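You operate a simulated robot arm through the tools that you are given. There is no shell and no other tool.

You are at the controls of a simulated robot arm. One attempt, no reset.

TASK
Load the solder feeder with the 400 C spool and wind solder out to the line.
Fine: open the pinch lever, put the bare spool on the wooden board, seat the new one, shut the lever, then wind. Where these are worked on the way, their far stop is far enough and under half their travel is too little: pinch lever.

It is judged by the outcome, as a careful person would: the job done as asked, and still so three seconds after it is handed in. It fails if anything else is knocked over, pushed out of place, dropped, spilled or broken.

THE ROBOT
A 6-joint arm with a two-finger parallel gripper, fixed in place. Base frame: the origin is on the floor under the middle of its stand, x ahead of it, y to its left, z up. Units: m, rad, N and s.
With the tool pointing down near the work surface it reaches from about 0.4 to 0.92 m from the base axis. Its first joint turns from -2.007 to 2.007 rad. Payload 3.43 kg.
The TCP is the grasp point between the finger pads, 0.034 m short of the fingertips. In the tool frame z runs along the fingers and y along their closing line. Largest opening 0.128 m; finger width 0.024, thickness 0.012; the body of the gripper, 0.048 by 0.13 m, starts 0.096 m behind the TCP.
Orientation is that of the tool frame in the base frame, as a unit quaternion [w, x, y, z]. With the fingers straight down and closing along the base's y, the tool's x points along the base's -x, its y along +y and its z along -z.

THE INTERFACE
- The arm moves only by the tool move_arm. Its arguments are lists of equal length, an entry for each row: "fingers": the gripper command, from -1 (shut) to 1 (fully open), values between in proportion; "linear": the shift along the tool's x, y, z in cm, a list of three; "rot": the turn, a rotation vector about the tool's x, y, z in rad, a list of three. In form: {"fingers": [fingers, ...], "linear": [[dx, dy, dz], ...], "rot": [[wx, wy, wz], ...]}. A call has 1 to 20 rows; each row is the pose to reach, as a shift and turn from the pose commanded when the call began, along the tool's axes at that moment. Rows are played at 5 a second. More than 0.05 m and 0.15 rad between two rows, or a gripper value outside its range, and nothing of the call is played. A pose out of reach is approached as far as the arm can. The call stops where the force on the tool passes 90 N (or 10 N more than at its start, if that is more) or the arm is blocked; 0.2 s more then pass. Each finger travels about 0.108 m/s and halts on what it meets, pressing with about 35 N; the grip force reading is that of the motor and also rises with nothing between the fingers. The clock runs only during rows and for 0.2 s after the last one: add rows that repeat a pose to give the fingers time. It gives the time, the measured TCP pose, the force on the tool (base axes), the opening and the grip force at its end, in the units of the frame above (readings bear some noise), with the torque about the TCP (base axes, N m) and any sound that the robot's microphone picked up.
- Cameras (640 x 400 px; columns grow to the right, rows downward): "scene" is fixed at [0.4031, 0.4994, 1.5119]; the picture's right is [-0.95, -0.33, 0.00], its down [-0.31, 0.91, -0.26] and it looks along [0.09, -0.25, -0.96] (base axes); focal length 214 px, centre (320, 200). "wrist" rides on the gripper at [0.076, -0.011, -0.16] in the tool frame; the picture's right is [0.15, 0.99, 0.00], its down [-0.88, 0.13, -0.46] and it looks along [-0.45, 0.07, 0.89] (tool axes); focal length 234 px, centre (320, 200). There is no depth. A picture from a camera that has moved, and an enlarged one, comes with that camera's place and axes in the base frame and with its lens.
- capture(camera): a new picture of that camera. The clock stands still meanwhile.
- lift_body(by): moves the trunk up (or, below 0, down) by that many m; the arm rides with it, the base frame stays. It gives what a move gives, with no picture.
- close_up(camera, box): a new picture of the part [left, top, right, bottom] of that camera's present view, enlarged. The clock stands still meanwhile.
- hand_in(): hands the job in; it is judged then, once.

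Places have to be worked out from the pictures, the camera data and where the tool is seen. Open the gripper and draw the arm clear of the work before you hand the job in, unless the task says otherwise.

The tools are called as a command line: name --argument value ..., lists and objects as JSON in quotes. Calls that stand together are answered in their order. move_arm: Moves the arm, as the interface text tells. Its arguments: {"type":"object","properties":{"fingers":{"type":"array","items":{"type":"number"}},"linear":{"type":"array","items":{"type":"array","items":{"type":"number"}}},"rot":{"type":"array","items":{"type":"array","items":{"type":"number"}}}},"required":["fingers","linear","rot"]} The other tools are called the same way: lift_body (by) moves the trunk up or down; capture (camera) takes a picture; close_up (camera, box) takes an enlarged picture of a part of a camera's view; hand_in () hands the job in.

At the start:

```text
time_s: 0.0
tool_pos: [0.4414, 0.0549, 1.1592]
orientation: [0.0, 0.0, 1.0, 0.0]
contact_force: [0.6, 1.7, -0.3]
torque: [0.0, 0.02, 0.0]
opening: 0.1281
gripper_force: 0.0
trunk travel left (down, up): [-0.475, 0.315]
```

scene: 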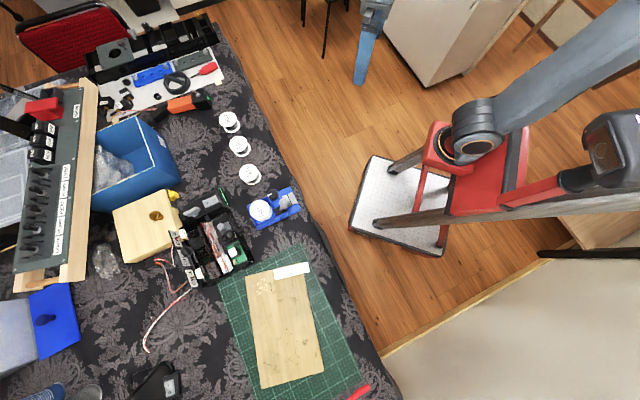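
wrist: 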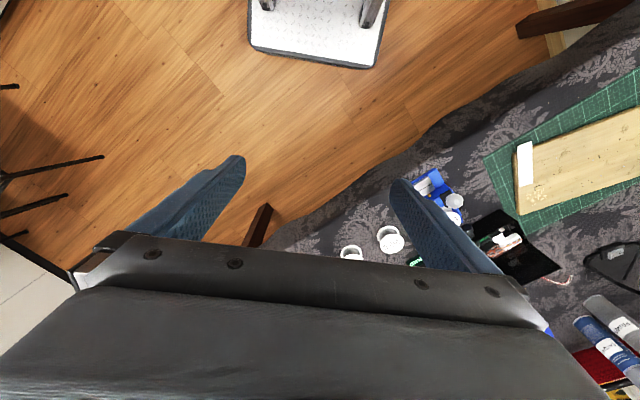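

I start by looking closer at the feeder, the spools and the board in the scene view.

close_up --camera "scene" --box '[200, 100, 320, 240]'

close_up --camera "scene" --box '[235, 175, 315, 235]'

close_up --camera "scene" --box '[200, 240, 380, 400]'

close_up --camera "scene" --box '[210, 105, 270, 190]'

```text
2.86 times, centred on (260, 170) of scene
camera zoom: at [0.4031, 0.4994, 1.5119], right [-0.95, -0.33, 0.0], down [-0.31, 0.91, -0.26], along [0.09, -0.25, -0.96], focal length 613 px, centre (491, 286)
```

zoom: 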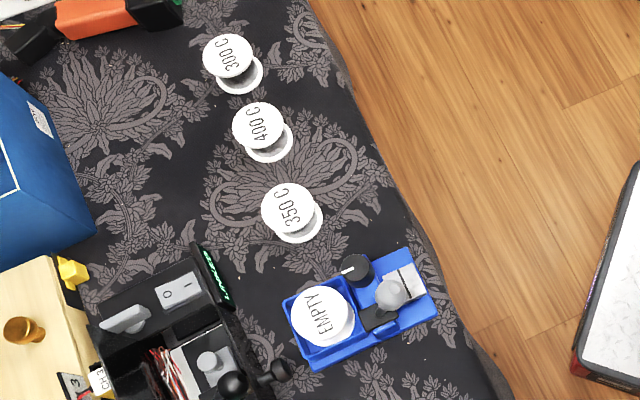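

```text
6.67 times, centred on (275, 205) of scene
camera zoom: at [0.4031, 0.4994, 1.5119], right [-0.95, -0.33, 0.0], down [-0.31, 0.91, -0.26], along [0.09, -0.25, -0.96], focal length 1430 px, centre (620, 167)
```

zoom: 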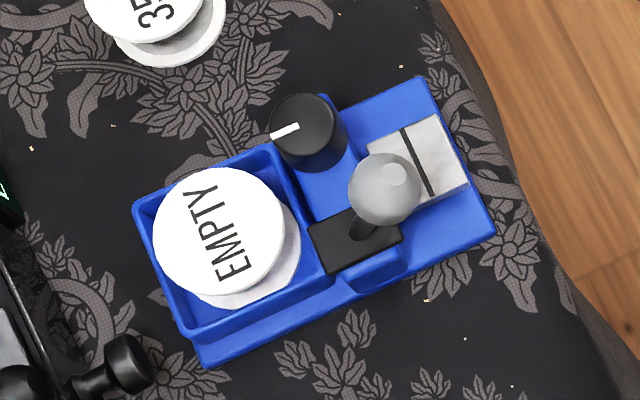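

```text
2.50 times, centred on (290, 320) of scene
camera zoom: at [0.4031, 0.4994, 1.5119], right [-0.95, -0.33, 0.0], down [-0.31, 0.91, -0.26], along [0.09, -0.25, -0.96], focal length 536 px, centre (395, -100)
```

zoom: 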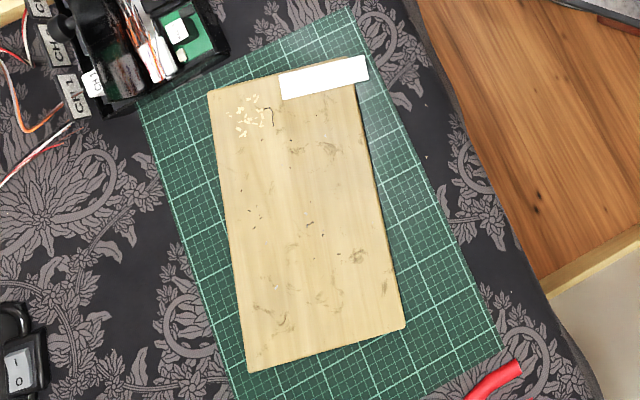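

```text
4.71 times, centred on (240, 148) of scene
camera zoom: at [0.4031, 0.4994, 1.5119], right [-0.95, -0.33, 0.0], down [-0.31, 0.91, -0.26], along [0.09, -0.25, -0.96], focal length 1009 px, centre (696, 447)
```

zoom: 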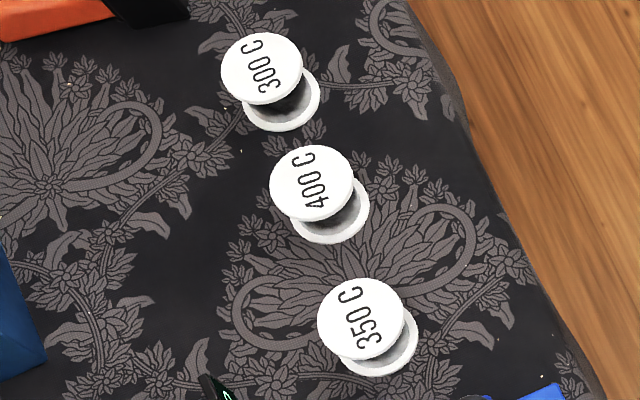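

The scene view shows the feeder at about (0.61, 0.38), the 400 C spool at about (0.82, 0.21), and the board at about (0.44, 0.73). The table is at z ≈ 0.77. I move the wrist camera over the feeder, staying well above it, to look closer.

move_arm --fingers '[1, 1, 1, 1, 1, 1, 1, 1, 1]' --linear '[[-0.73, 3.81, 1.5], [-1.46, 7.62, 3.0], [-2.2, 11.4, 4.5], [-2.9, 15.2, 6.0], [-3.7, 19.0, 7.5], [-4.4, 22.9, 9.0], [-5.1, 26.7, 10.5], [-5.86, 30.5, 12.0], [-5.86, 30.5, 12.0]]' --rot '[[0, 0, 0], [0, 0, 0], [0, 0, 0], [0, 0, 0], [0, 0, 0], [0, 0, 0], [0, 0, 0], [0, 0, 0], [0, 0, 0]]'

capture --camera "wrist"

capture --camera "scene"

```text
time_s: 2.0
tool_pos: [0.5026, 0.3596, 1.043]
orientation: [0.0, 0.0, 1.0, 0.0]
contact_force: [-0.1, -0.2, 0.7]
torque: [0.02, 0.0, 0.02]
opening: 0.1281
gripper_force: 0.0
trunk travel left (down, up): [-0.475, 0.315]
```

```text
taken
camera wrist: at [0.4261, 0.3495, 1.2016], right [-0.15, 0.99, 0.0], down [0.88, 0.13, 0.46], along [0.45, 0.07, -0.89], focal length 234 px, centre (320, 200)
```

wrist: 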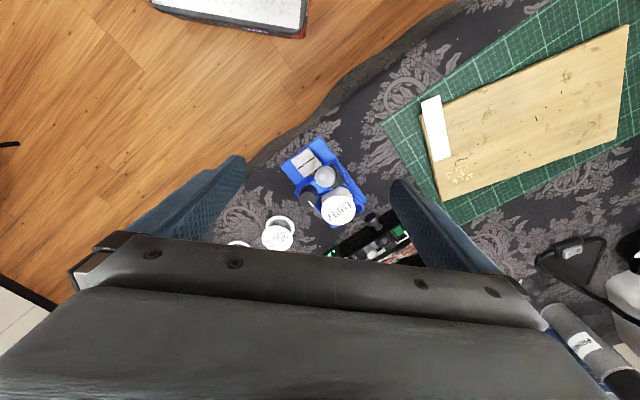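

```text
taken
```

scene: 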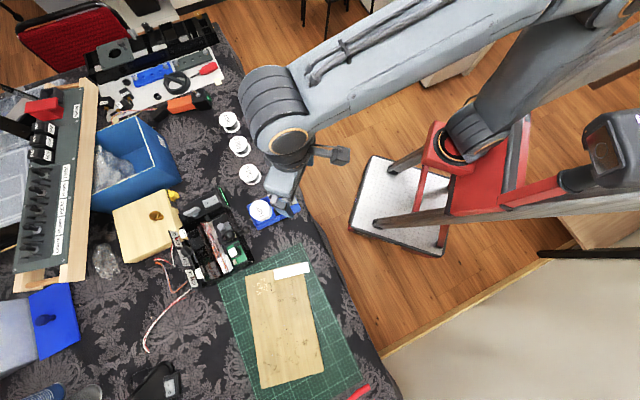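

The feeder is in view between the fingers; I enlarge that part.

close_up --camera "wrist" --box '[270, 130, 380, 240]'

close_up --camera "wrist" --box '[280, 135, 360, 190]'

```text
3.64 times, centred on (325, 185) of wrist
camera zoom: at [0.4261, 0.3495, 1.2016], right [-0.15, 0.99, 0.0], down [0.88, 0.13, 0.46], along [0.45, 0.07, -0.89], focal length 852 px, centre (302, 254)
```

zoom: 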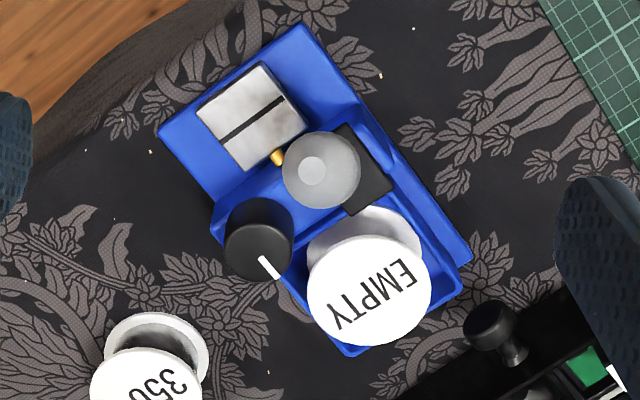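

```text
7.27 times, centred on (320, 162) of wrist
camera zoom: at [0.4261, 0.3495, 1.2016], right [-0.15, 0.99, 0.0], down [0.88, 0.13, 0.46], along [0.45, 0.07, -0.89], focal length 1703 px, centre (320, 473)
```

zoom: 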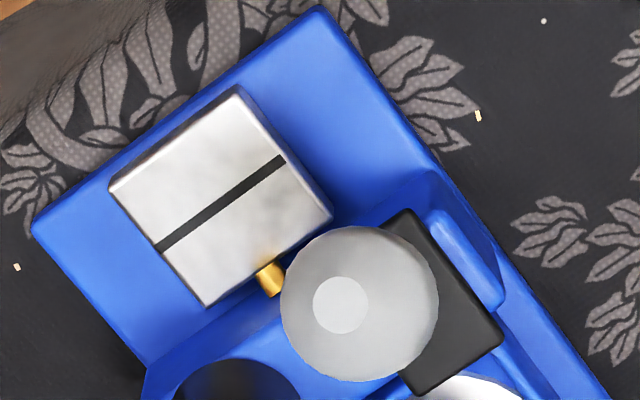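

The lever is a stalk with a grey ball on top of a black block. To see which way it swings, I tilt the gripper and look at the feeder from a low angle on the robot's side.

move_arm --fingers '[1, 1, 1, 1, 1, 1]' --linear '[[1.2, 0, 3.2], [2.4, 0, 6.4], [3.6, 0, 9.6], [4.8, 0, 12.8], [6, 0, 15.5], [6, 0, 15.5]]' --rot '[[0, -0.12, 0], [0, -0.24, 0], [0, -0.36, 0], [0, -0.48, 0], [0, -0.6, 0], [0, -0.6, 0]]'

capture --camera "wrist"

close_up --camera "wrist" --box '[240, 100, 400, 220]'

```text
time_s: 3.4
tool_pos: [0.4408, 0.3599, 0.8868]
orientation: [0.295, 0.0, 0.955, 0.0]
contact_force: [0.2, -0.6, 0.5]
torque: [0.01, 0.01, 0.01]
opening: 0.1281
gripper_force: 0.0
trunk travel left (down, up): [-0.475, 0.315]
```

```text
taken
camera wrist: at [0.2879, 0.349, 0.9742], right [-0.12, 0.99, -0.08], down [0.47, 0.13, 0.87], along [0.87, 0.07, -0.48], focal length 234 px, centre (320, 200)
```

wrist: 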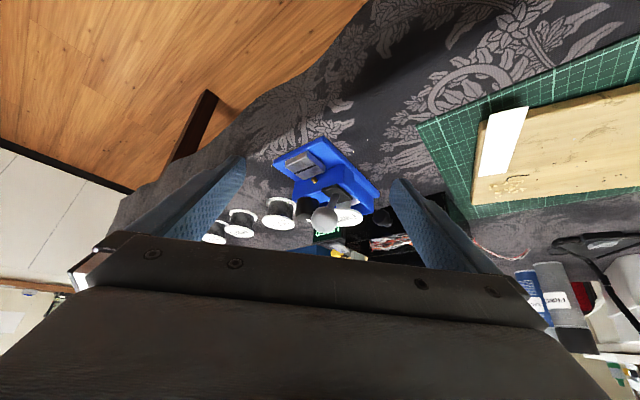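

```text
3.33 times, centred on (320, 160) of wrist
camera zoom: at [0.2879, 0.349, 0.9742], right [-0.12, 0.99, -0.08], down [0.47, 0.13, 0.87], along [0.87, 0.07, -0.48], focal length 781 px, centre (320, 333)
```

zoom: 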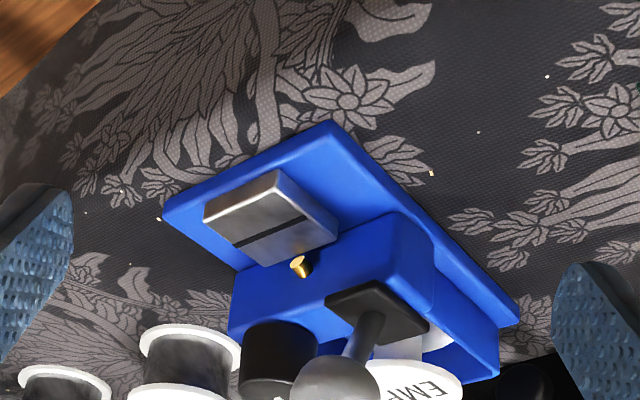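

The picture is upside down in the world sense: image down is up. It shows the stalk rising from the block and leaning toward the nozzle. I go round to the side, to look across the feed direction.

move_arm --fingers '[1, 1, 1, 1, 1, 1, 1, 1]' --linear '[[-0.53, 1.67, 0.33], [-1.06, 3.34, 0.66], [-1.59, 5.01, 0.99], [-2.1, 6.7, 1.3], [-2.6, 8.4, 1.6], [-3.2, 10.0, 2.0], [-3.7, 11.7, 2.3], [-3.7, 11.7, 2.3]]' --rot '[[0.067, 0, 0.098], [0.135, 0, 0.197], [0.202, 0, 0.295], [0.27, 0, 0.394], [0.337, 0, 0.492], [0.405, 0, 0.591], [0.472, 0, 0.689], [0.472, 0, 0.689]]'

capture --camera "wrist"

close_up --camera "wrist" --box '[240, 110, 400, 230]'

```text
time_s: 5.2
tool_pos: [0.4838, 0.4755, 0.8884]
orientation: [0.27, 0.388, 0.873, -0.12]
contact_force: [0.4, 0.2, -0.2]
torque: [0.03, 0.01, -0.02]
opening: 0.128
gripper_force: 0.0
trunk travel left (down, up): [-0.475, 0.315]
```

```text
taken
camera wrist: at [0.3737, 0.583, 0.9752], right [0.65, 0.75, -0.08], down [0.41, -0.26, 0.87], along [0.64, -0.6, -0.48], focal length 234 px, centre (320, 200)
```

wrist: 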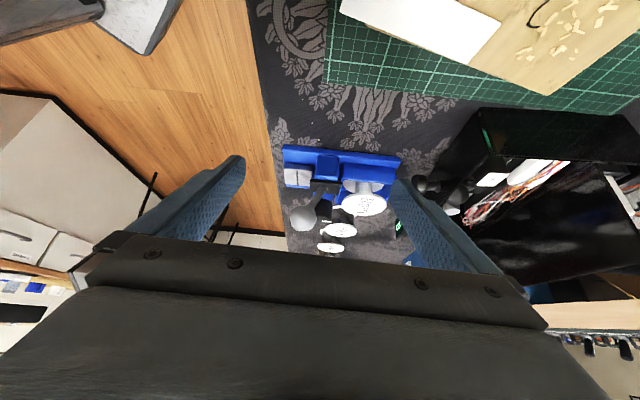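

```text
3.33 times, centred on (320, 170) of wrist
camera zoom: at [0.3737, 0.583, 0.9752], right [0.65, 0.75, -0.08], down [0.41, -0.26, 0.87], along [0.64, -0.6, -0.48], focal length 781 px, centre (320, 300)
```

zoom: 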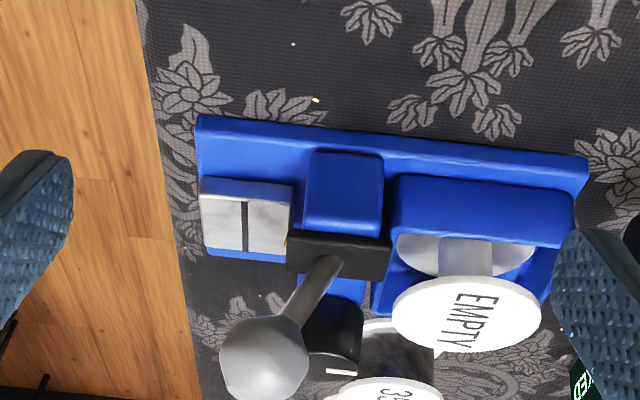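

This side view shows the lever leaning toward the nozzle. Its pivot is on the block at about (0.582, 0.393, 0.80) and the ball at about (0.565, 0.377, 0.849). I zoom in on the tray, the spool and the lever.

close_up --camera "wrist" --box '[280, 140, 350, 220]'

close_up --camera "wrist" --box '[325, 145, 405, 225]'

close_up --camera "wrist" --box '[280, 195, 370, 260]'

```text
5.00 times, centred on (315, 180) of wrist
camera zoom: at [0.3737, 0.583, 0.9752], right [0.65, 0.75, -0.08], down [0.41, -0.26, 0.87], along [0.64, -0.6, -0.48], focal length 1171 px, centre (345, 300)
```

zoom: 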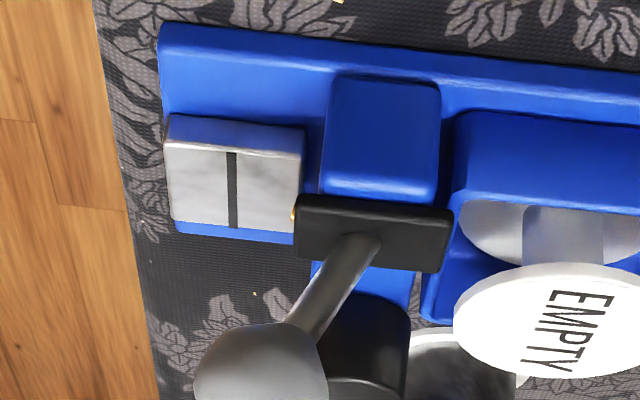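

```text
5.00 times, centred on (365, 185) of wrist
camera zoom: at [0.3737, 0.583, 0.9752], right [0.65, 0.75, -0.08], down [0.41, -0.26, 0.87], along [0.64, -0.6, -0.48], focal length 1171 px, centre (95, 275)
```

zoom: 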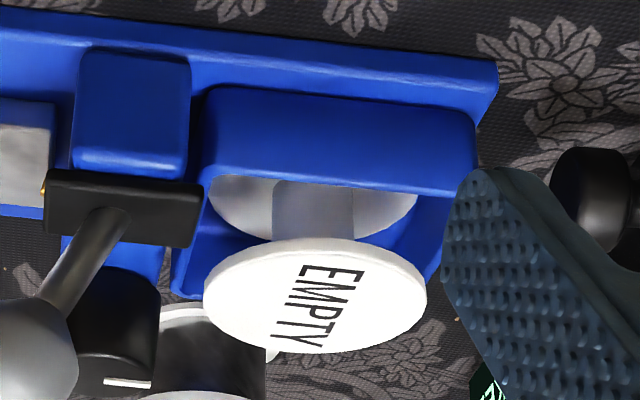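

```text
6.15 times, centred on (325, 228) of wrist
camera zoom: at [0.3737, 0.583, 0.9752], right [0.65, 0.75, -0.08], down [0.41, -0.26, 0.87], along [0.64, -0.6, -0.48], focal length 1441 px, centre (289, 31)
```

zoom: 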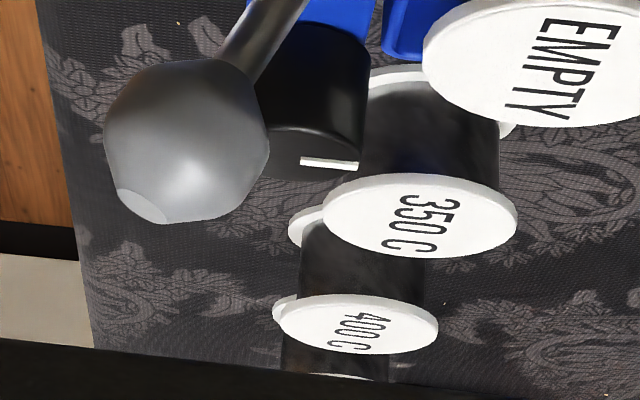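

The geometry is clear. The feed axis points along about (0.716, 0.698) from the nozzle to the spool, and the tray walls (top at about 0.787) sit close around the spool. The lever swings in that vertical plane. I straighten the tool above the ball with the closing line along the feed axis.

move_arm --fingers '[1, 1, 1, 1, 1, 1]' --linear '[[-2.86, -0.12, 0.34], [-5.71, -0.25, 0.69], [-8.57, -0.37, 1.03], [-11.42, -0.5, 1.38], [-14.28, -0.62, 1.72], [-14.28, -0.62, 1.72]]' --rot '[[0, 0.12, 0], [0, 0.24, 0], [0, 0.36, 0], [0, 0.48, 0], [0, 0.6, 0], [0, 0.6, 0]]'

capture --camera "wrist"

close_up --camera "wrist" --box '[240, 120, 400, 240]'

close_up --camera "scene" --box '[220, 140, 320, 240]'

```text
time_s: 6.6
tool_pos: [0.5648, 0.3781, 0.9551]
orientation: [0.0, 0.405, 0.914, 0.0]
contact_force: [0.6, 0.0, -0.3]
torque: [0.0, -0.01, -0.02]
opening: 0.1281
gripper_force: 0.0
trunk travel left (down, up): [-0.475, 0.315]
```

```text
taken
camera wrist: at [0.5064, 0.4277, 1.1137], right [0.63, 0.77, 0.0], down [0.69, -0.57, 0.46], along [0.35, -0.29, -0.89], focal length 234 px, centre (320, 200)
```

wrist: 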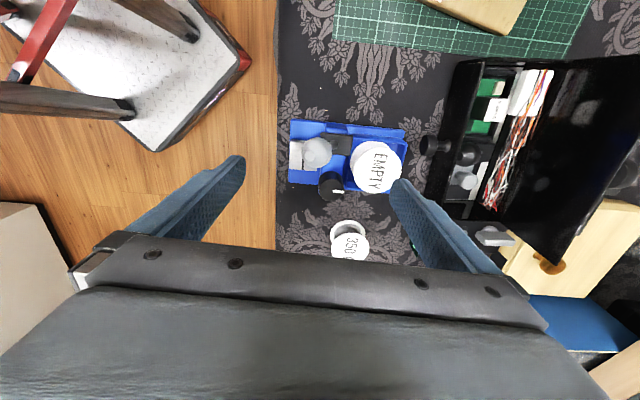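

```text
3.33 times, centred on (320, 180) of wrist
camera zoom: at [0.5064, 0.4277, 1.1137], right [0.63, 0.77, 0.0], down [0.69, -0.57, 0.46], along [0.35, -0.29, -0.89], focal length 781 px, centre (320, 267)
```

zoom: 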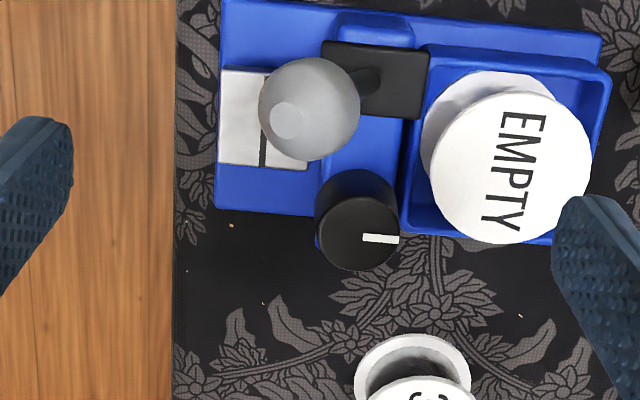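

```text
4.00 times, centred on (270, 190) of scene
camera zoom: at [0.4031, 0.4994, 1.5119], right [-0.95, -0.33, 0.0], down [-0.31, 0.91, -0.26], along [0.09, -0.25, -0.96], focal length 858 px, centre (520, 240)
```

zoom: 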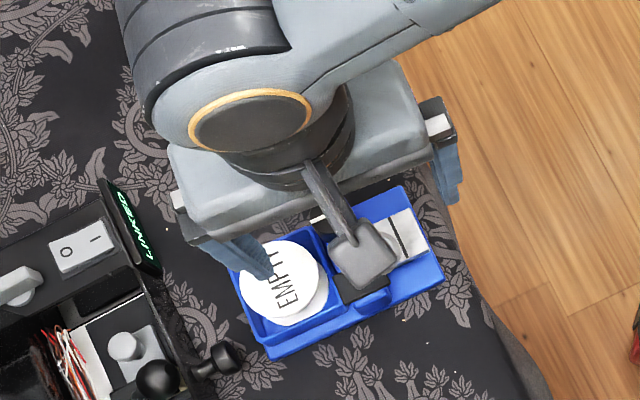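

The ball sits under the TCP and the scene view agrees. I narrow the fingers to about 7 cm and go down so they straddle the ball, tips at about z = 0.831.

move_arm --fingers '[0.1, 0.1, 0.1, 0.1, 0.1, 0.1, 0.1]' --linear '[[0.1, -0.2, 0], [0.1, -0.2, 0], [0.1, -0.2, 3.0], [0.1, -0.2, 6.0], [0.1, -0.2, 8.0], [0.1, -0.2, 9.0], [0.1, -0.2, 9.0]]' --rot '[[0, 0, -0.037], [0, 0, -0.037], [0, 0, -0.037], [0, 0, -0.037], [0, 0, -0.037], [0, 0, -0.037], [0, 0, -0.037]]'

capture --camera "wrist"

close_up --camera "wrist" --box '[240, 110, 400, 230]'

close_up --camera "scene" --box '[220, 140, 320, 240]'

```text
time_s: 8.2
tool_pos: [0.5629, 0.3761, 0.8642]
orientation: [-0.001, 0.389, 0.921, 0.0]
contact_force: [-0.2, 0.0, -0.3]
torque: [0.03, 0.0, 0.02]
opening: 0.0704
gripper_force: 0.1
trunk travel left (down, up): [-0.475, 0.315]
```

```text
taken
camera wrist: at [0.5017, 0.4256, 1.0229], right [0.61, 0.8, 0.0], down [0.71, -0.54, 0.46], along [0.36, -0.28, -0.89], focal length 234 px, centre (320, 200)
```

wrist: 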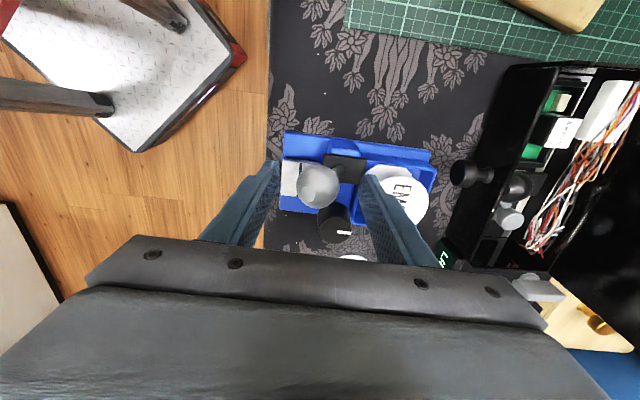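

```text
3.33 times, centred on (320, 170) of wrist
camera zoom: at [0.5017, 0.4256, 1.0229], right [0.61, 0.8, 0.0], down [0.71, -0.54, 0.46], along [0.36, -0.28, -0.89], focal length 781 px, centre (320, 300)
```

zoom: 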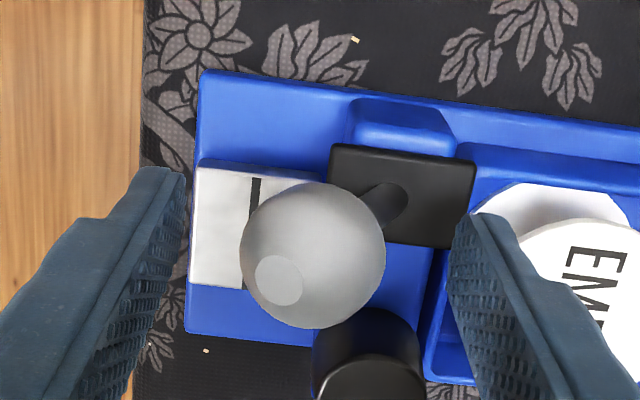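

```text
4.00 times, centred on (270, 190) of scene
camera zoom: at [0.4031, 0.4994, 1.5119], right [-0.95, -0.33, 0.0], down [-0.31, 0.91, -0.26], along [0.09, -0.25, -0.96], focal length 858 px, centre (520, 240)
```

zoom: 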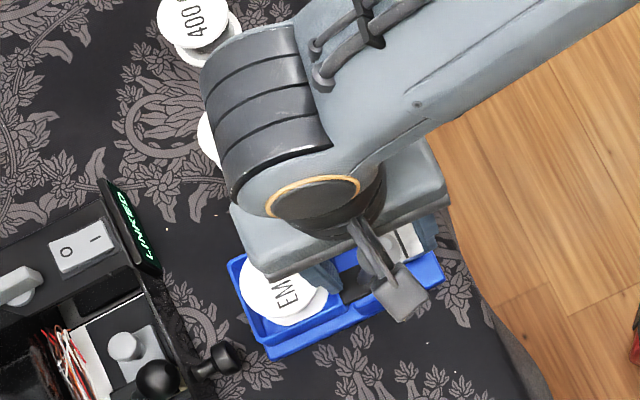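

The ball is between the fingers, about 2 cm from each. I push toward the spool (tool +y) in small steps and watch the force.

move_arm --fingers '[0.1, 0.1, 0.1, 0.1, 0.1, 0.1, 0.1]' --linear '[[0, 0.8, 0], [0, 1.6, 0], [0, 2.2, 0], [0, 2.8, 0], [0, 3.4, 0], [0, 4.0, 0], [0, 4.0, 0]]' --rot '[[0, 0, 0], [0, 0, 0], [0, 0, 0], [0, 0, 0], [0, 0, 0], [0, 0, 0], [0, 0, 0]]'

close_up --camera "wrist" --box '[240, 110, 400, 230]'

```text
time_s: 9.8
tool_pos: [0.5925, 0.4048, 0.8639]
orientation: [0.0, 0.389, 0.921, 0.0]
contact_force: [0.3, -0.3, -0.1]
torque: [-0.01, 0.03, 0.01]
opening: 0.0704
gripper_force: 0.5
trunk travel left (down, up): [-0.475, 0.315]
```

```text
3.33 times, centred on (320, 170) of wrist
camera zoom: at [0.5308, 0.4521, 1.0226], right [0.61, 0.8, 0.0], down [0.71, -0.54, 0.46], along [0.36, -0.28, -0.89], focal length 781 px, centre (320, 300)
```

zoom: 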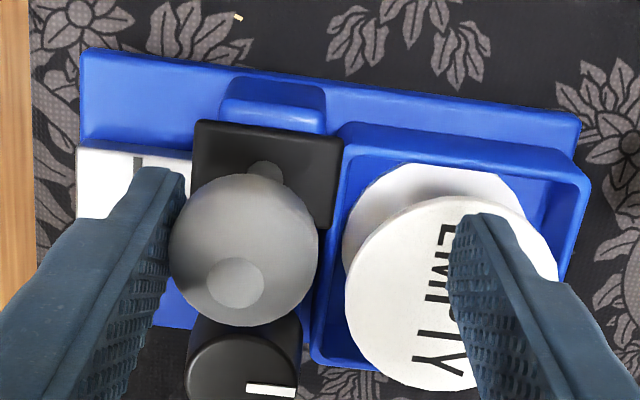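

The lever swung freely to about upright. I go on pushing toward its far stop.

move_arm --fingers '[0.1, 0.1, 0.1, 0.1, 0.1, 0.1]' --linear '[[0, 0.6, 0], [0, 1.2, 0], [0, 1.8, 0], [0, 2.4, 0], [0, 3.0, 0], [0, 3.0, 0]]' --rot '[[0, 0, 0], [0, 0, 0], [0, 0, 0], [0, 0, 0], [0, 0, 0], [0, 0, 0]]'

close_up --camera "wrist" --box '[240, 110, 400, 230]'

close_up --camera "scene" --box '[220, 140, 320, 240]'

```text
time_s: 11.2
tool_pos: [0.6126, 0.4261, 0.8635]
orientation: [0.0, 0.388, 0.922, -0.002]
contact_force: [-9.6, -6.0, -0.1]
torque: [-0.1, 0.17, -0.08]
opening: 0.0771
gripper_force: 6.3
trunk travel left (down, up): [-0.475, 0.315]
```

```text
3.33 times, centred on (320, 170) of wrist
camera zoom: at [0.551, 0.4735, 1.0227], right [0.61, 0.8, 0.0], down [0.71, -0.54, 0.46], along [0.36, -0.28, -0.89], focal length 781 px, centre (320, 300)
```

zoom: 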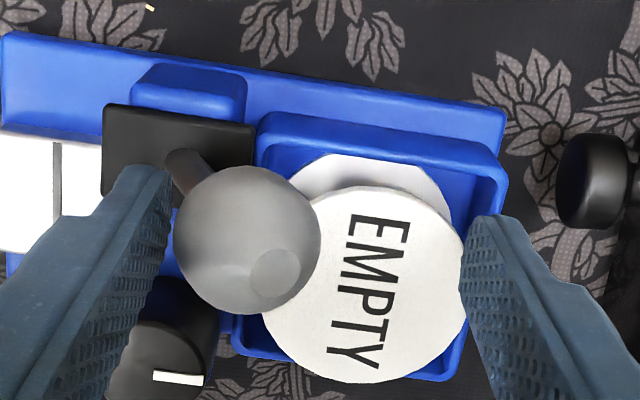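

```text
4.00 times, centred on (270, 190) of scene
camera zoom: at [0.4031, 0.4994, 1.5119], right [-0.95, -0.33, 0.0], down [-0.31, 0.91, -0.26], along [0.09, -0.25, -0.96], focal length 858 px, centre (520, 240)
```

zoom: 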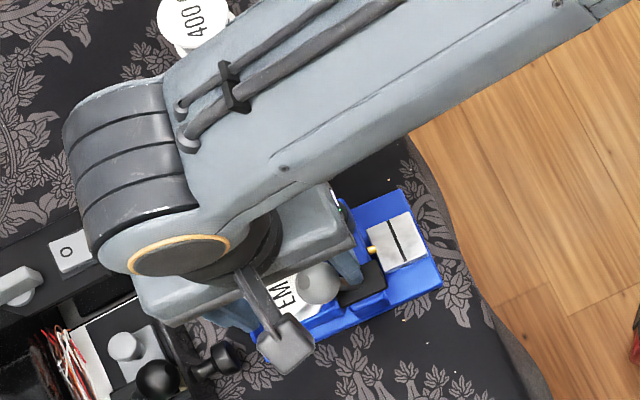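

The force rose to about 11 N and the finger was pushed aside, so the lever is at its far stop, leaning over toward the spool. I back off, rise clear and check that it stays open.

move_arm --fingers '[0.1, 0.1, 0.1, 0.1, 0.1, 0.1, 0.1]' --linear '[[0, -0.5, 0], [0, -1.0, 0], [0, -1.8, 0], [0, -2.0, -3.0], [0, -2.0, -6.5], [0, -2.0, -10], [0, -2.0, -10]]' --rot '[[0, 0, 0], [0, 0, 0], [0, 0, 0], [0, 0, 0], [0, 0, 0], [0, 0, 0], [0, 0, 0]]'

close_up --camera "wrist" --box '[240, 110, 400, 230]'

```text
time_s: 12.8
tool_pos: [0.5989, 0.4103, 0.9637]
orientation: [0.001, 0.388, 0.922, 0.0]
contact_force: [0.6, 0.5, -0.2]
torque: [0.01, 0.01, -0.02]
opening: 0.0704
gripper_force: 0.2
trunk travel left (down, up): [-0.475, 0.315]
```

```text
3.33 times, centred on (320, 170) of wrist
camera zoom: at [0.5385, 0.4591, 1.1221], right [0.61, 0.8, 0.0], down [0.71, -0.54, 0.46], along [0.36, -0.28, -0.89], focal length 781 px, centre (320, 300)
```

zoom: 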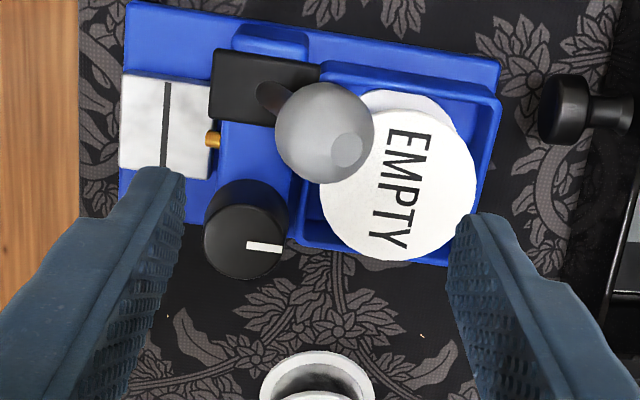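

The lever stays open. From this view the tray centre comes out at about (0.644, 0.4186), which matches the spool centre. I turn the gripper so the fingers avoid both the ball and the knob, and hover over the EMPTY spool.

move_arm --fingers '[0.56, 0.56, 0.56, 0.56, 0.56, 0.56, 0.56, 0.56, 0.56, 0.56, 0.56]' --linear '[[-0.26, 0.38, 0.0], [-0.51, 0.76, 0.0], [-0.77, 1.14, 0.0], [-1.02, 1.52, 0.0], [-1.28, 1.9, 0.0], [-1.54, 2.29, 0.2], [-1.79, 2.67, 0.4], [-2.05, 3.05, 0.8], [-2.3, 3.43, 1.2], [-2.56, 3.81, 1.4], [-2.56, 3.81, 1.4]]' --rot '[[0, 0, -0.131], [0, 0, -0.262], [0, 0, -0.393], [0, 0, -0.524], [0, 0, -0.655], [0, 0, -0.785], [0, 0, -0.916], [0, 0, -1.047], [0, 0, -1.178], [0, 0, -1.309], [0, 0, -1.309]]'

capture --camera "wrist"

close_up --camera "wrist" --box '[240, 110, 400, 230]'

close_up --camera "scene" --box '[220, 140, 320, 240]'

```text
time_s: 15.2
tool_pos: [0.6441, 0.4205, 0.9493]
orientation: [0.0, -0.253, 0.968, 0.0]
contact_force: [0.3, -0.4, -0.4]
torque: [0.03, -0.02, -0.02]
opening: 0.1001
gripper_force: 0.0
trunk travel left (down, up): [-0.475, 0.315]
```

```text
taken
camera wrist: at [0.583, 0.3739, 1.1082], right [-0.61, 0.79, 0.0], down [0.7, 0.55, 0.46], along [0.36, 0.28, -0.89], focal length 234 px, centre (320, 200)
```

wrist: 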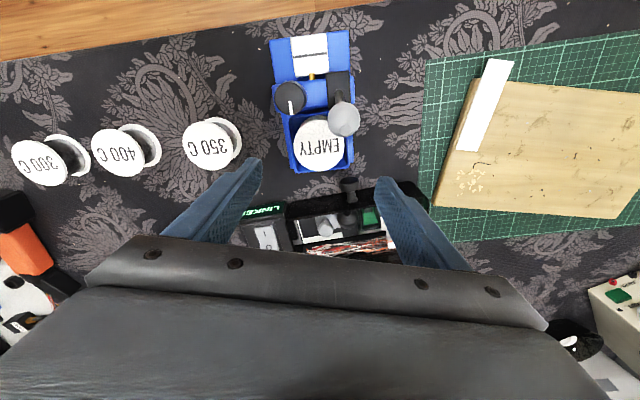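

```text
3.33 times, centred on (320, 170) of wrist
camera zoom: at [0.583, 0.3739, 1.1082], right [-0.61, 0.79, 0.0], down [0.7, 0.55, 0.46], along [0.36, 0.28, -0.89], focal length 781 px, centre (320, 300)
```

zoom: 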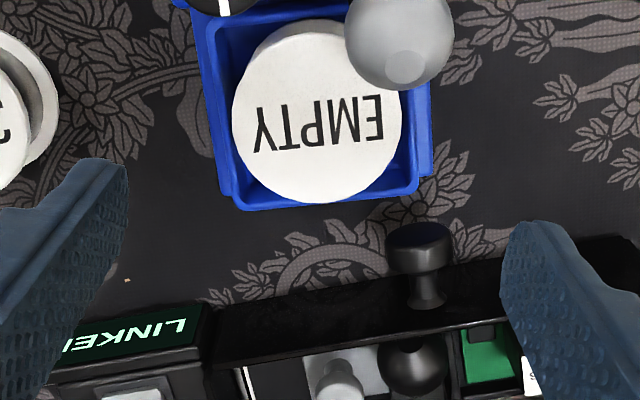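

```text
4.00 times, centred on (270, 190) of scene
camera zoom: at [0.4031, 0.4994, 1.5119], right [-0.95, -0.33, 0.0], down [-0.31, 0.91, -0.26], along [0.09, -0.25, -0.96], focal length 858 px, centre (520, 240)
```

zoom: 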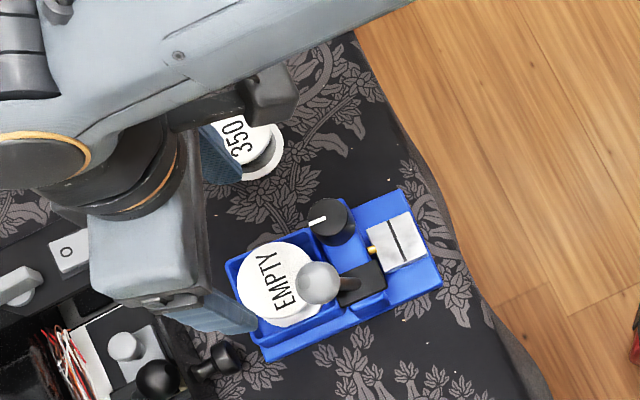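

The gripper is well aligned above the spool. I shift a couple of millimetres and come down part way, so the tips end just above the flange, then look before gripping.

move_arm --fingers '[0.56, 0.56, 0.56, 0.56, 0.56]' --linear '[[0.2, -0.1, 3.0], [0.2, -0.1, 6.0], [0.2, -0.1, 8.5], [0.2, -0.1, 10.0], [0.2, -0.1, 10.0]]' --rot '[[0, 0, 0], [0, 0, 0], [0, 0, 0], [0, 0, 0], [0, 0, 0]]'

capture --camera "wrist"

close_up --camera "wrist" --box '[240, 110, 400, 230]'

close_up --camera "scene" --box '[220, 140, 320, 240]'

```text
time_s: 16.4
tool_pos: [0.6429, 0.4181, 0.8486]
orientation: [0.0, -0.253, 0.968, 0.0]
contact_force: [0.1, 0.1, 0.7]
torque: [0.01, 0.01, 0.0]
opening: 0.0996
gripper_force: 0.0
trunk travel left (down, up): [-0.475, 0.315]
```

```text
taken
camera wrist: at [0.5815, 0.3726, 1.0078], right [-0.61, 0.79, 0.0], down [0.7, 0.54, 0.46], along [0.36, 0.28, -0.89], focal length 234 px, centre (320, 200)
```

wrist: 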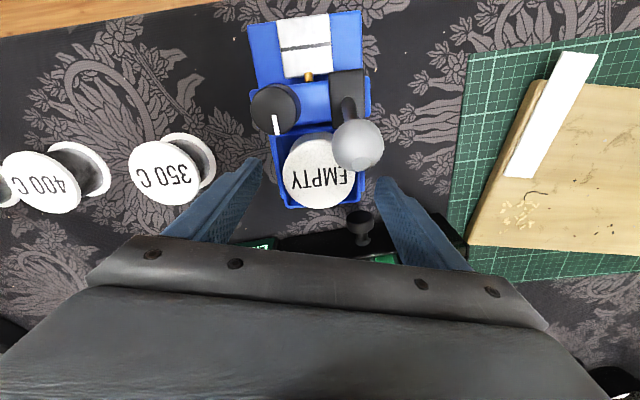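

```text
3.33 times, centred on (320, 170) of wrist
camera zoom: at [0.5815, 0.3726, 1.0078], right [-0.61, 0.79, 0.0], down [0.7, 0.54, 0.46], along [0.36, 0.28, -0.89], focal length 781 px, centre (320, 300)
```

zoom: 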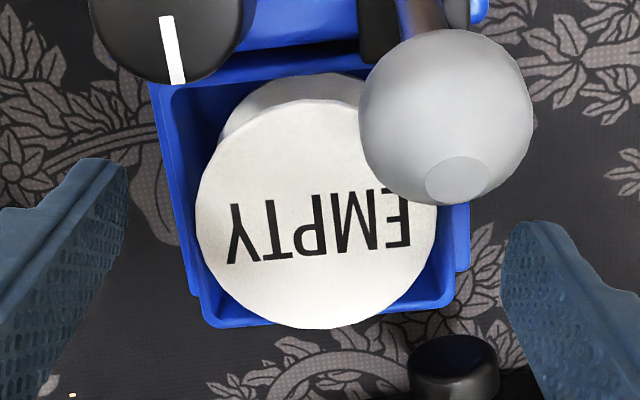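

```text
4.00 times, centred on (270, 190) of scene
camera zoom: at [0.4031, 0.4994, 1.5119], right [-0.95, -0.33, 0.0], down [-0.31, 0.91, -0.26], along [0.09, -0.25, -0.96], focal length 858 px, centre (520, 240)
```

zoom: 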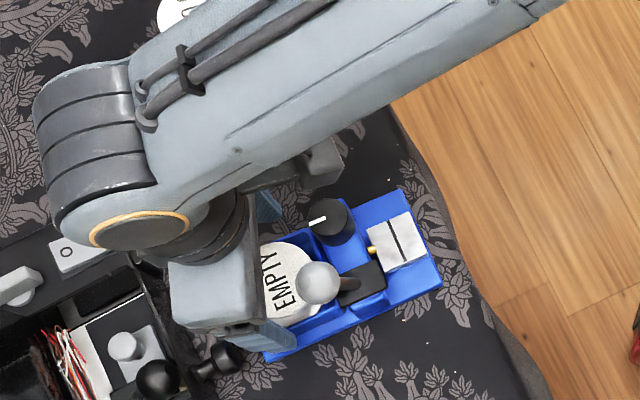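

The TCP and spool centres match within about 1 mm. I descend another 1.9 cm so the tips end just above the tray walls with the top flange between the pads.

move_arm --fingers '[0.4, 0.4, 0.4, 0.4, 0.4]' --linear '[[0, 0, 0.6], [0, 0, 1.2], [0, 0, 1.6], [0, 0, 1.9], [0, 0, 1.9]]' --rot '[[0, 0, 0], [0, 0, 0], [0, 0, 0], [0, 0, 0], [0, 0, 0]]'

close_up --camera "wrist" --box '[240, 110, 400, 230]'

close_up --camera "scene" --box '[240, 170, 310, 230]'

```text
time_s: 17.6
tool_pos: [0.6429, 0.4175, 0.8309]
orientation: [-0.001, -0.253, 0.967, -0.001]
contact_force: [0.2, 0.3, -0.9]
torque: [-0.01, -0.01, 0.01]
opening: 0.0893
gripper_force: 0.1
trunk travel left (down, up): [-0.475, 0.315]
```

```text
3.33 times, centred on (320, 170) of wrist
camera zoom: at [0.5821, 0.3723, 0.9897], right [-0.61, 0.79, 0.0], down [0.7, 0.54, 0.46], along [0.36, 0.28, -0.89], focal length 781 px, centre (320, 300)
```

zoom: 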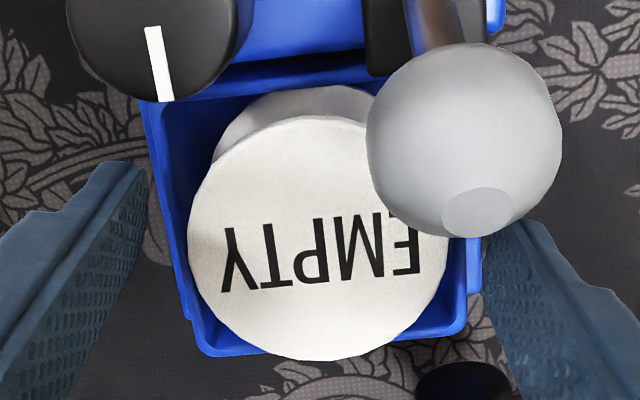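

```text
6.67 times, centred on (275, 200) of scene
camera zoom: at [0.4031, 0.4994, 1.5119], right [-0.95, -0.33, 0.0], down [-0.31, 0.91, -0.26], along [0.09, -0.25, -0.96], focal length 1430 px, centre (620, 200)
```

zoom: 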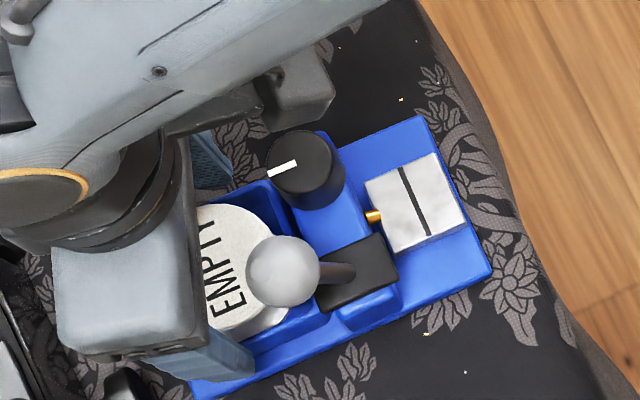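

No contact so far, and both fingers are clear of the ball and knob. I close on the top flange.

move_arm --fingers '[-1, -1, -1, -1]' --linear '[[0, 0, 0], [0, 0, 0], [0, 0, 0], [0, 0, 0]]' --rot '[[0, 0, 0], [0, 0, 0], [0, 0, 0], [0, 0, 0]]'

close_up --camera "wrist" --box '[240, 110, 400, 230]'

```text
time_s: 18.6
tool_pos: [0.6426, 0.4179, 0.8316]
orientation: [0.0, -0.253, 0.967, 0.0]
contact_force: [-0.8, -0.4, -0.8]
torque: [0.0, -0.01, 0.0]
opening: 0.0638
gripper_force: 34.7
trunk travel left (down, up): [-0.475, 0.315]
```

```text
3.33 times, centred on (320, 170) of wrist
camera zoom: at [0.582, 0.3724, 0.9898], right [-0.61, 0.79, 0.0], down [0.7, 0.54, 0.46], along [0.36, 0.28, -0.89], focal length 781 px, centre (320, 300)
```

zoom: 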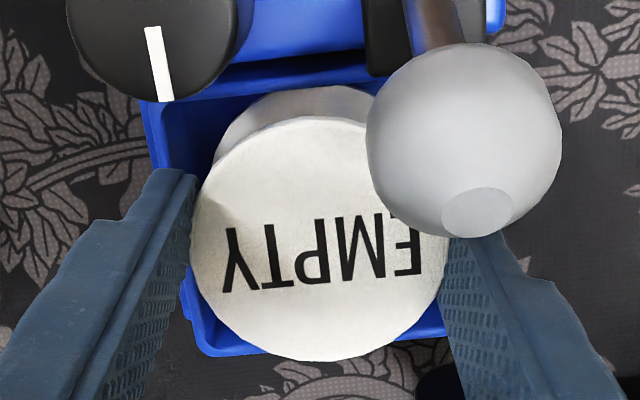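

The grip holds: opening 0.0638 at 35 N, with the spool centred on the TCP. I lift 3 cm, just enough to clear the walls while staying under the ball, and check.

move_arm --fingers '[-1, -1, -1, -1, -1]' --linear '[[0, 0, -0.6], [0, 0, -1.2], [0, 0, -2.1], [0, 0, -3.0], [0, 0, -3.0]]' --rot '[[0, 0, 0], [0, 0, 0], [0, 0, 0], [0, 0, 0], [0, 0, 0]]'

capture --camera "wrist"

close_up --camera "wrist" --box '[240, 110, 400, 230]'

close_up --camera "scene" --box '[240, 170, 310, 230]'

```text
time_s: 19.8
tool_pos: [0.6422, 0.4181, 0.8619]
orientation: [0.0, -0.253, 0.968, 0.0]
contact_force: [-0.7, -0.4, -0.4]
torque: [0.01, -0.04, -0.03]
opening: 0.0636
gripper_force: 35.2
trunk travel left (down, up): [-0.475, 0.315]
```

```text
taken
camera wrist: at [0.5817, 0.3729, 1.0196], right [-0.61, 0.79, 0.0], down [0.7, 0.54, 0.46], along [0.36, 0.28, -0.89], focal length 234 px, centre (320, 200)
```

wrist: 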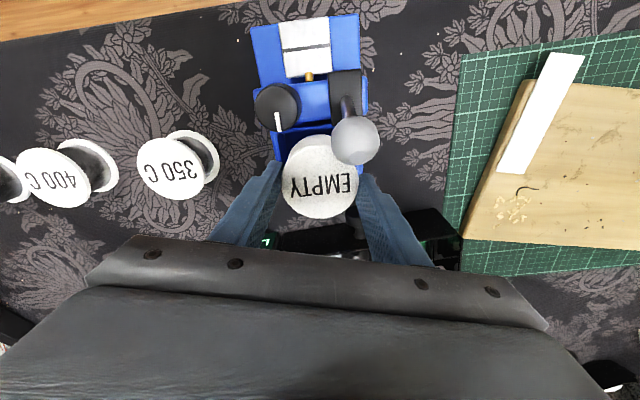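

```text
3.33 times, centred on (320, 170) of wrist
camera zoom: at [0.5817, 0.3729, 1.0196], right [-0.61, 0.79, 0.0], down [0.7, 0.54, 0.46], along [0.36, 0.28, -0.89], focal length 781 px, centre (320, 300)
```

zoom: 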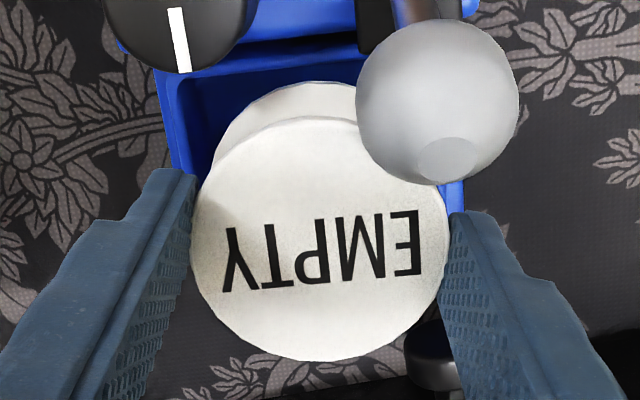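

```text
6.67 times, centred on (275, 200) of scene
camera zoom: at [0.4031, 0.4994, 1.5119], right [-0.95, -0.33, 0.0], down [-0.31, 0.91, -0.26], along [0.09, -0.25, -0.96], focal length 1430 px, centre (620, 200)
```

zoom: 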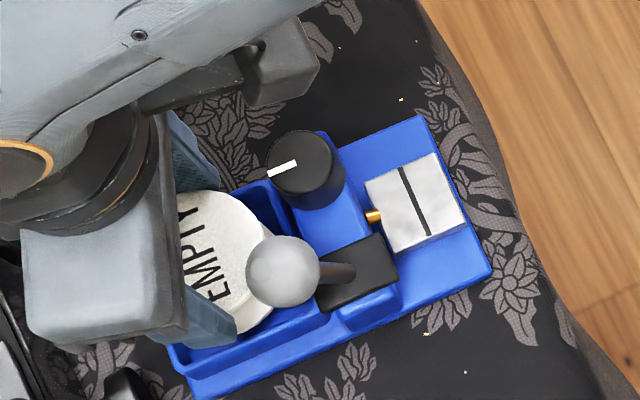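

Spool is up and free of the tray and the lever hasn't moved. I slide it 2 cm in +x away from the ball, then raise it.

move_arm --fingers '[-1, -1, -1, -1, -1, -1]' --linear '[[-0.87, -0.49, 0], [-1.74, -0.98, -0.4], [-1.74, -0.98, -4.0], [-1.74, -0.98, -8.0], [-1.74, -0.98, -12.5], [-1.74, -0.98, -12.5]]' --rot '[[0, 0, 0], [0, 0, 0], [0, 0, 0], [0, 0, 0], [0, 0, 0], [0, 0, 0]]'

capture --camera "wrist"

close_up --camera "scene" --box '[180, 140, 320, 260]'

```text
time_s: 21.2
tool_pos: [0.6632, 0.4179, 0.9858]
orientation: [0.0, -0.253, 0.967, 0.0]
contact_force: [-0.2, 0.1, -0.9]
torque: [0.01, 0.02, -0.01]
opening: 0.0635
gripper_force: 34.8
trunk travel left (down, up): [-0.475, 0.315]
```

```text
taken
camera wrist: at [0.602, 0.3715, 1.145], right [-0.61, 0.79, 0.0], down [0.7, 0.54, 0.46], along [0.36, 0.28, -0.89], focal length 234 px, centre (320, 200)
```

wrist: 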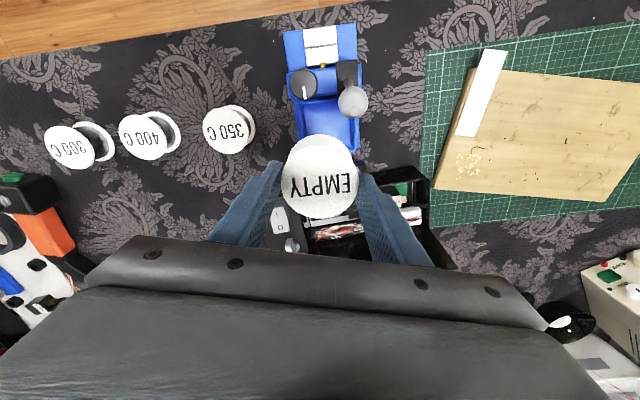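

```text
3.33 times, centred on (250, 200) of scene
camera zoom: at [0.4031, 0.4994, 1.5119], right [-0.95, -0.33, 0.0], down [-0.31, 0.91, -0.26], along [0.09, -0.25, -0.96], focal length 715 px, centre (553, 200)
```

zoom: 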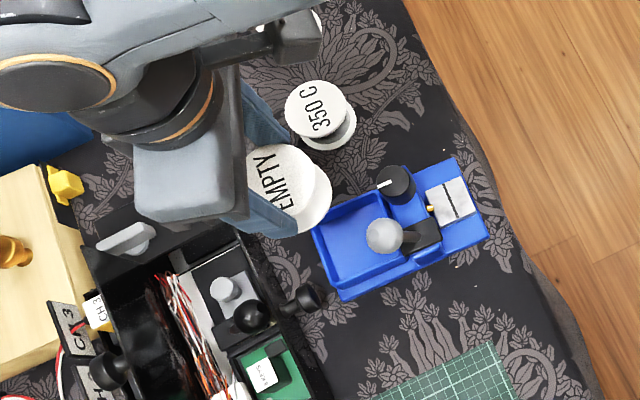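

The tray is empty and the lever is still open. I carry the EMPTY spool high across to above the board, aiming for its clear middle area at about (0.467, 0.684).

move_arm --fingers '[-1, -1, -1, -1, -1, -1, -1, -1, -1]' --linear '[[0.5, 4.1, 0], [1.0, 8.2, 0], [1.5, 12.3, 0], [2.0, 16.4, 0], [2.5, 20.5, 0], [3.0, 24.6, 0], [3.5, 28.7, 0], [4.06, 32.85, 0], [4.06, 32.85, 0]]' --rot '[[0, 0, 0], [0, 0, 0], [0, 0, 0], [0, 0, 0], [0, 0, 0], [0, 0, 0], [0, 0, 0], [0, 0, 0], [0, 0, 0]]'

capture --camera "wrist"

capture --camera "scene"

close_up --camera "scene" --box '[235, 175, 315, 235]'

```text
time_s: 23.2
tool_pos: [0.4658, 0.6868, 0.9868]
orientation: [-0.001, -0.252, 0.968, 0.0]
contact_force: [0.5, -0.5, -0.9]
torque: [0.03, -0.03, 0.0]
opening: 0.0636
gripper_force: 35.2
trunk travel left (down, up): [-0.475, 0.315]
```

```text
taken
camera wrist: at [0.4047, 0.6418, 1.1459], right [-0.61, 0.79, 0.0], down [0.7, 0.54, 0.46], along [0.36, 0.28, -0.89], focal length 234 px, centre (320, 200)
```

wrist: 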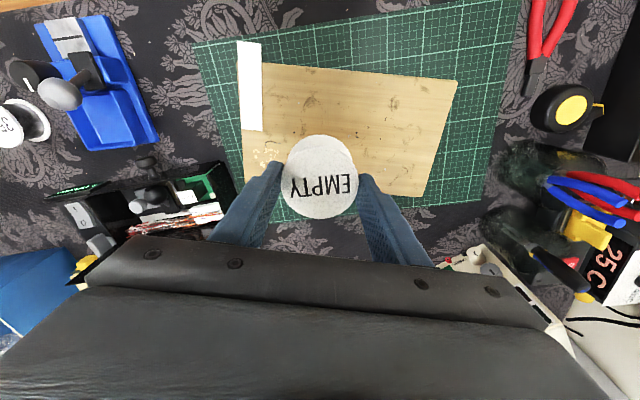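

```text
taken
```

scene: 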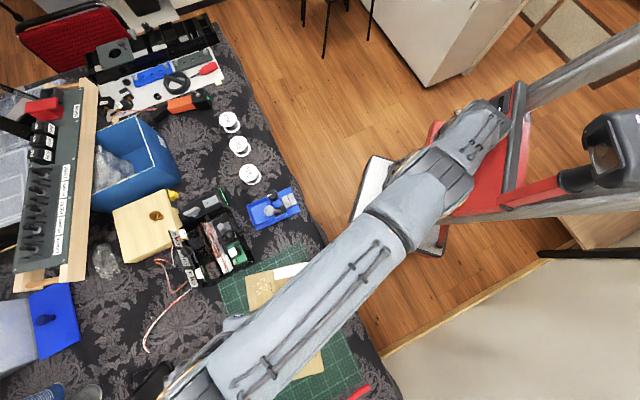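

```text
6.67 times, centred on (275, 205) of scene
camera zoom: at [0.4031, 0.4994, 1.5119], right [-0.95, -0.33, 0.0], down [-0.31, 0.91, -0.26], along [0.09, -0.25, -0.96], focal length 1430 px, centre (620, 167)
```

zoom: 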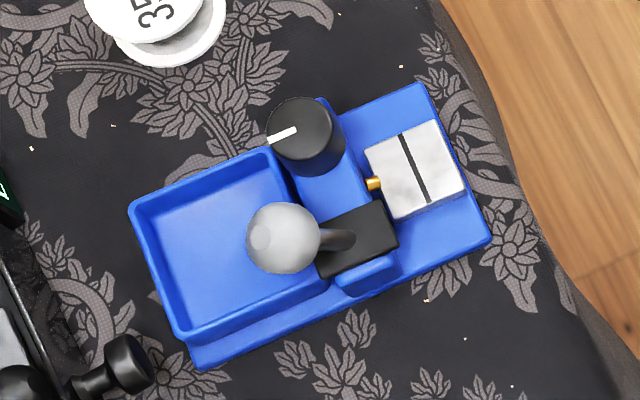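

The tray is a plain square recess. The feeder seems to have slid 2–3 mm during the stop push, so I will be gentler with it from here. The landing spot on the board is clear; I lower the spool to just above it.

move_arm --fingers '[-1, -1, -1, -1, -1, -1]' --linear '[[0, 0, 4.0], [0, 0, 8.0], [0, 0, 11.0], [0, 0, 12.5], [0, 0, 13.0], [0, 0, 13.0]]' --rot '[[0, 0, 0], [0, 0, 0], [0, 0, 0], [0, 0, 0], [0, 0, 0], [0, 0, 0]]'

capture --camera "wrist"

```text
time_s: 24.6
tool_pos: [0.4661, 0.6855, 0.8573]
orientation: [0.001, -0.253, 0.967, 0.0]
contact_force: [-0.3, -0.3, -0.3]
torque: [-0.01, 0.02, 0.03]
opening: 0.0638
gripper_force: 34.7
trunk travel left (down, up): [-0.475, 0.315]
```

```text
taken
camera wrist: at [0.4053, 0.6396, 1.0155], right [-0.61, 0.79, 0.0], down [0.7, 0.54, 0.46], along [0.36, 0.28, -0.89], focal length 234 px, centre (320, 200)
```

wrist: 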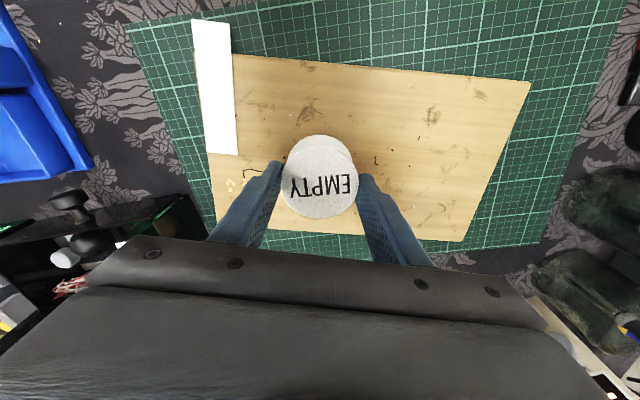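

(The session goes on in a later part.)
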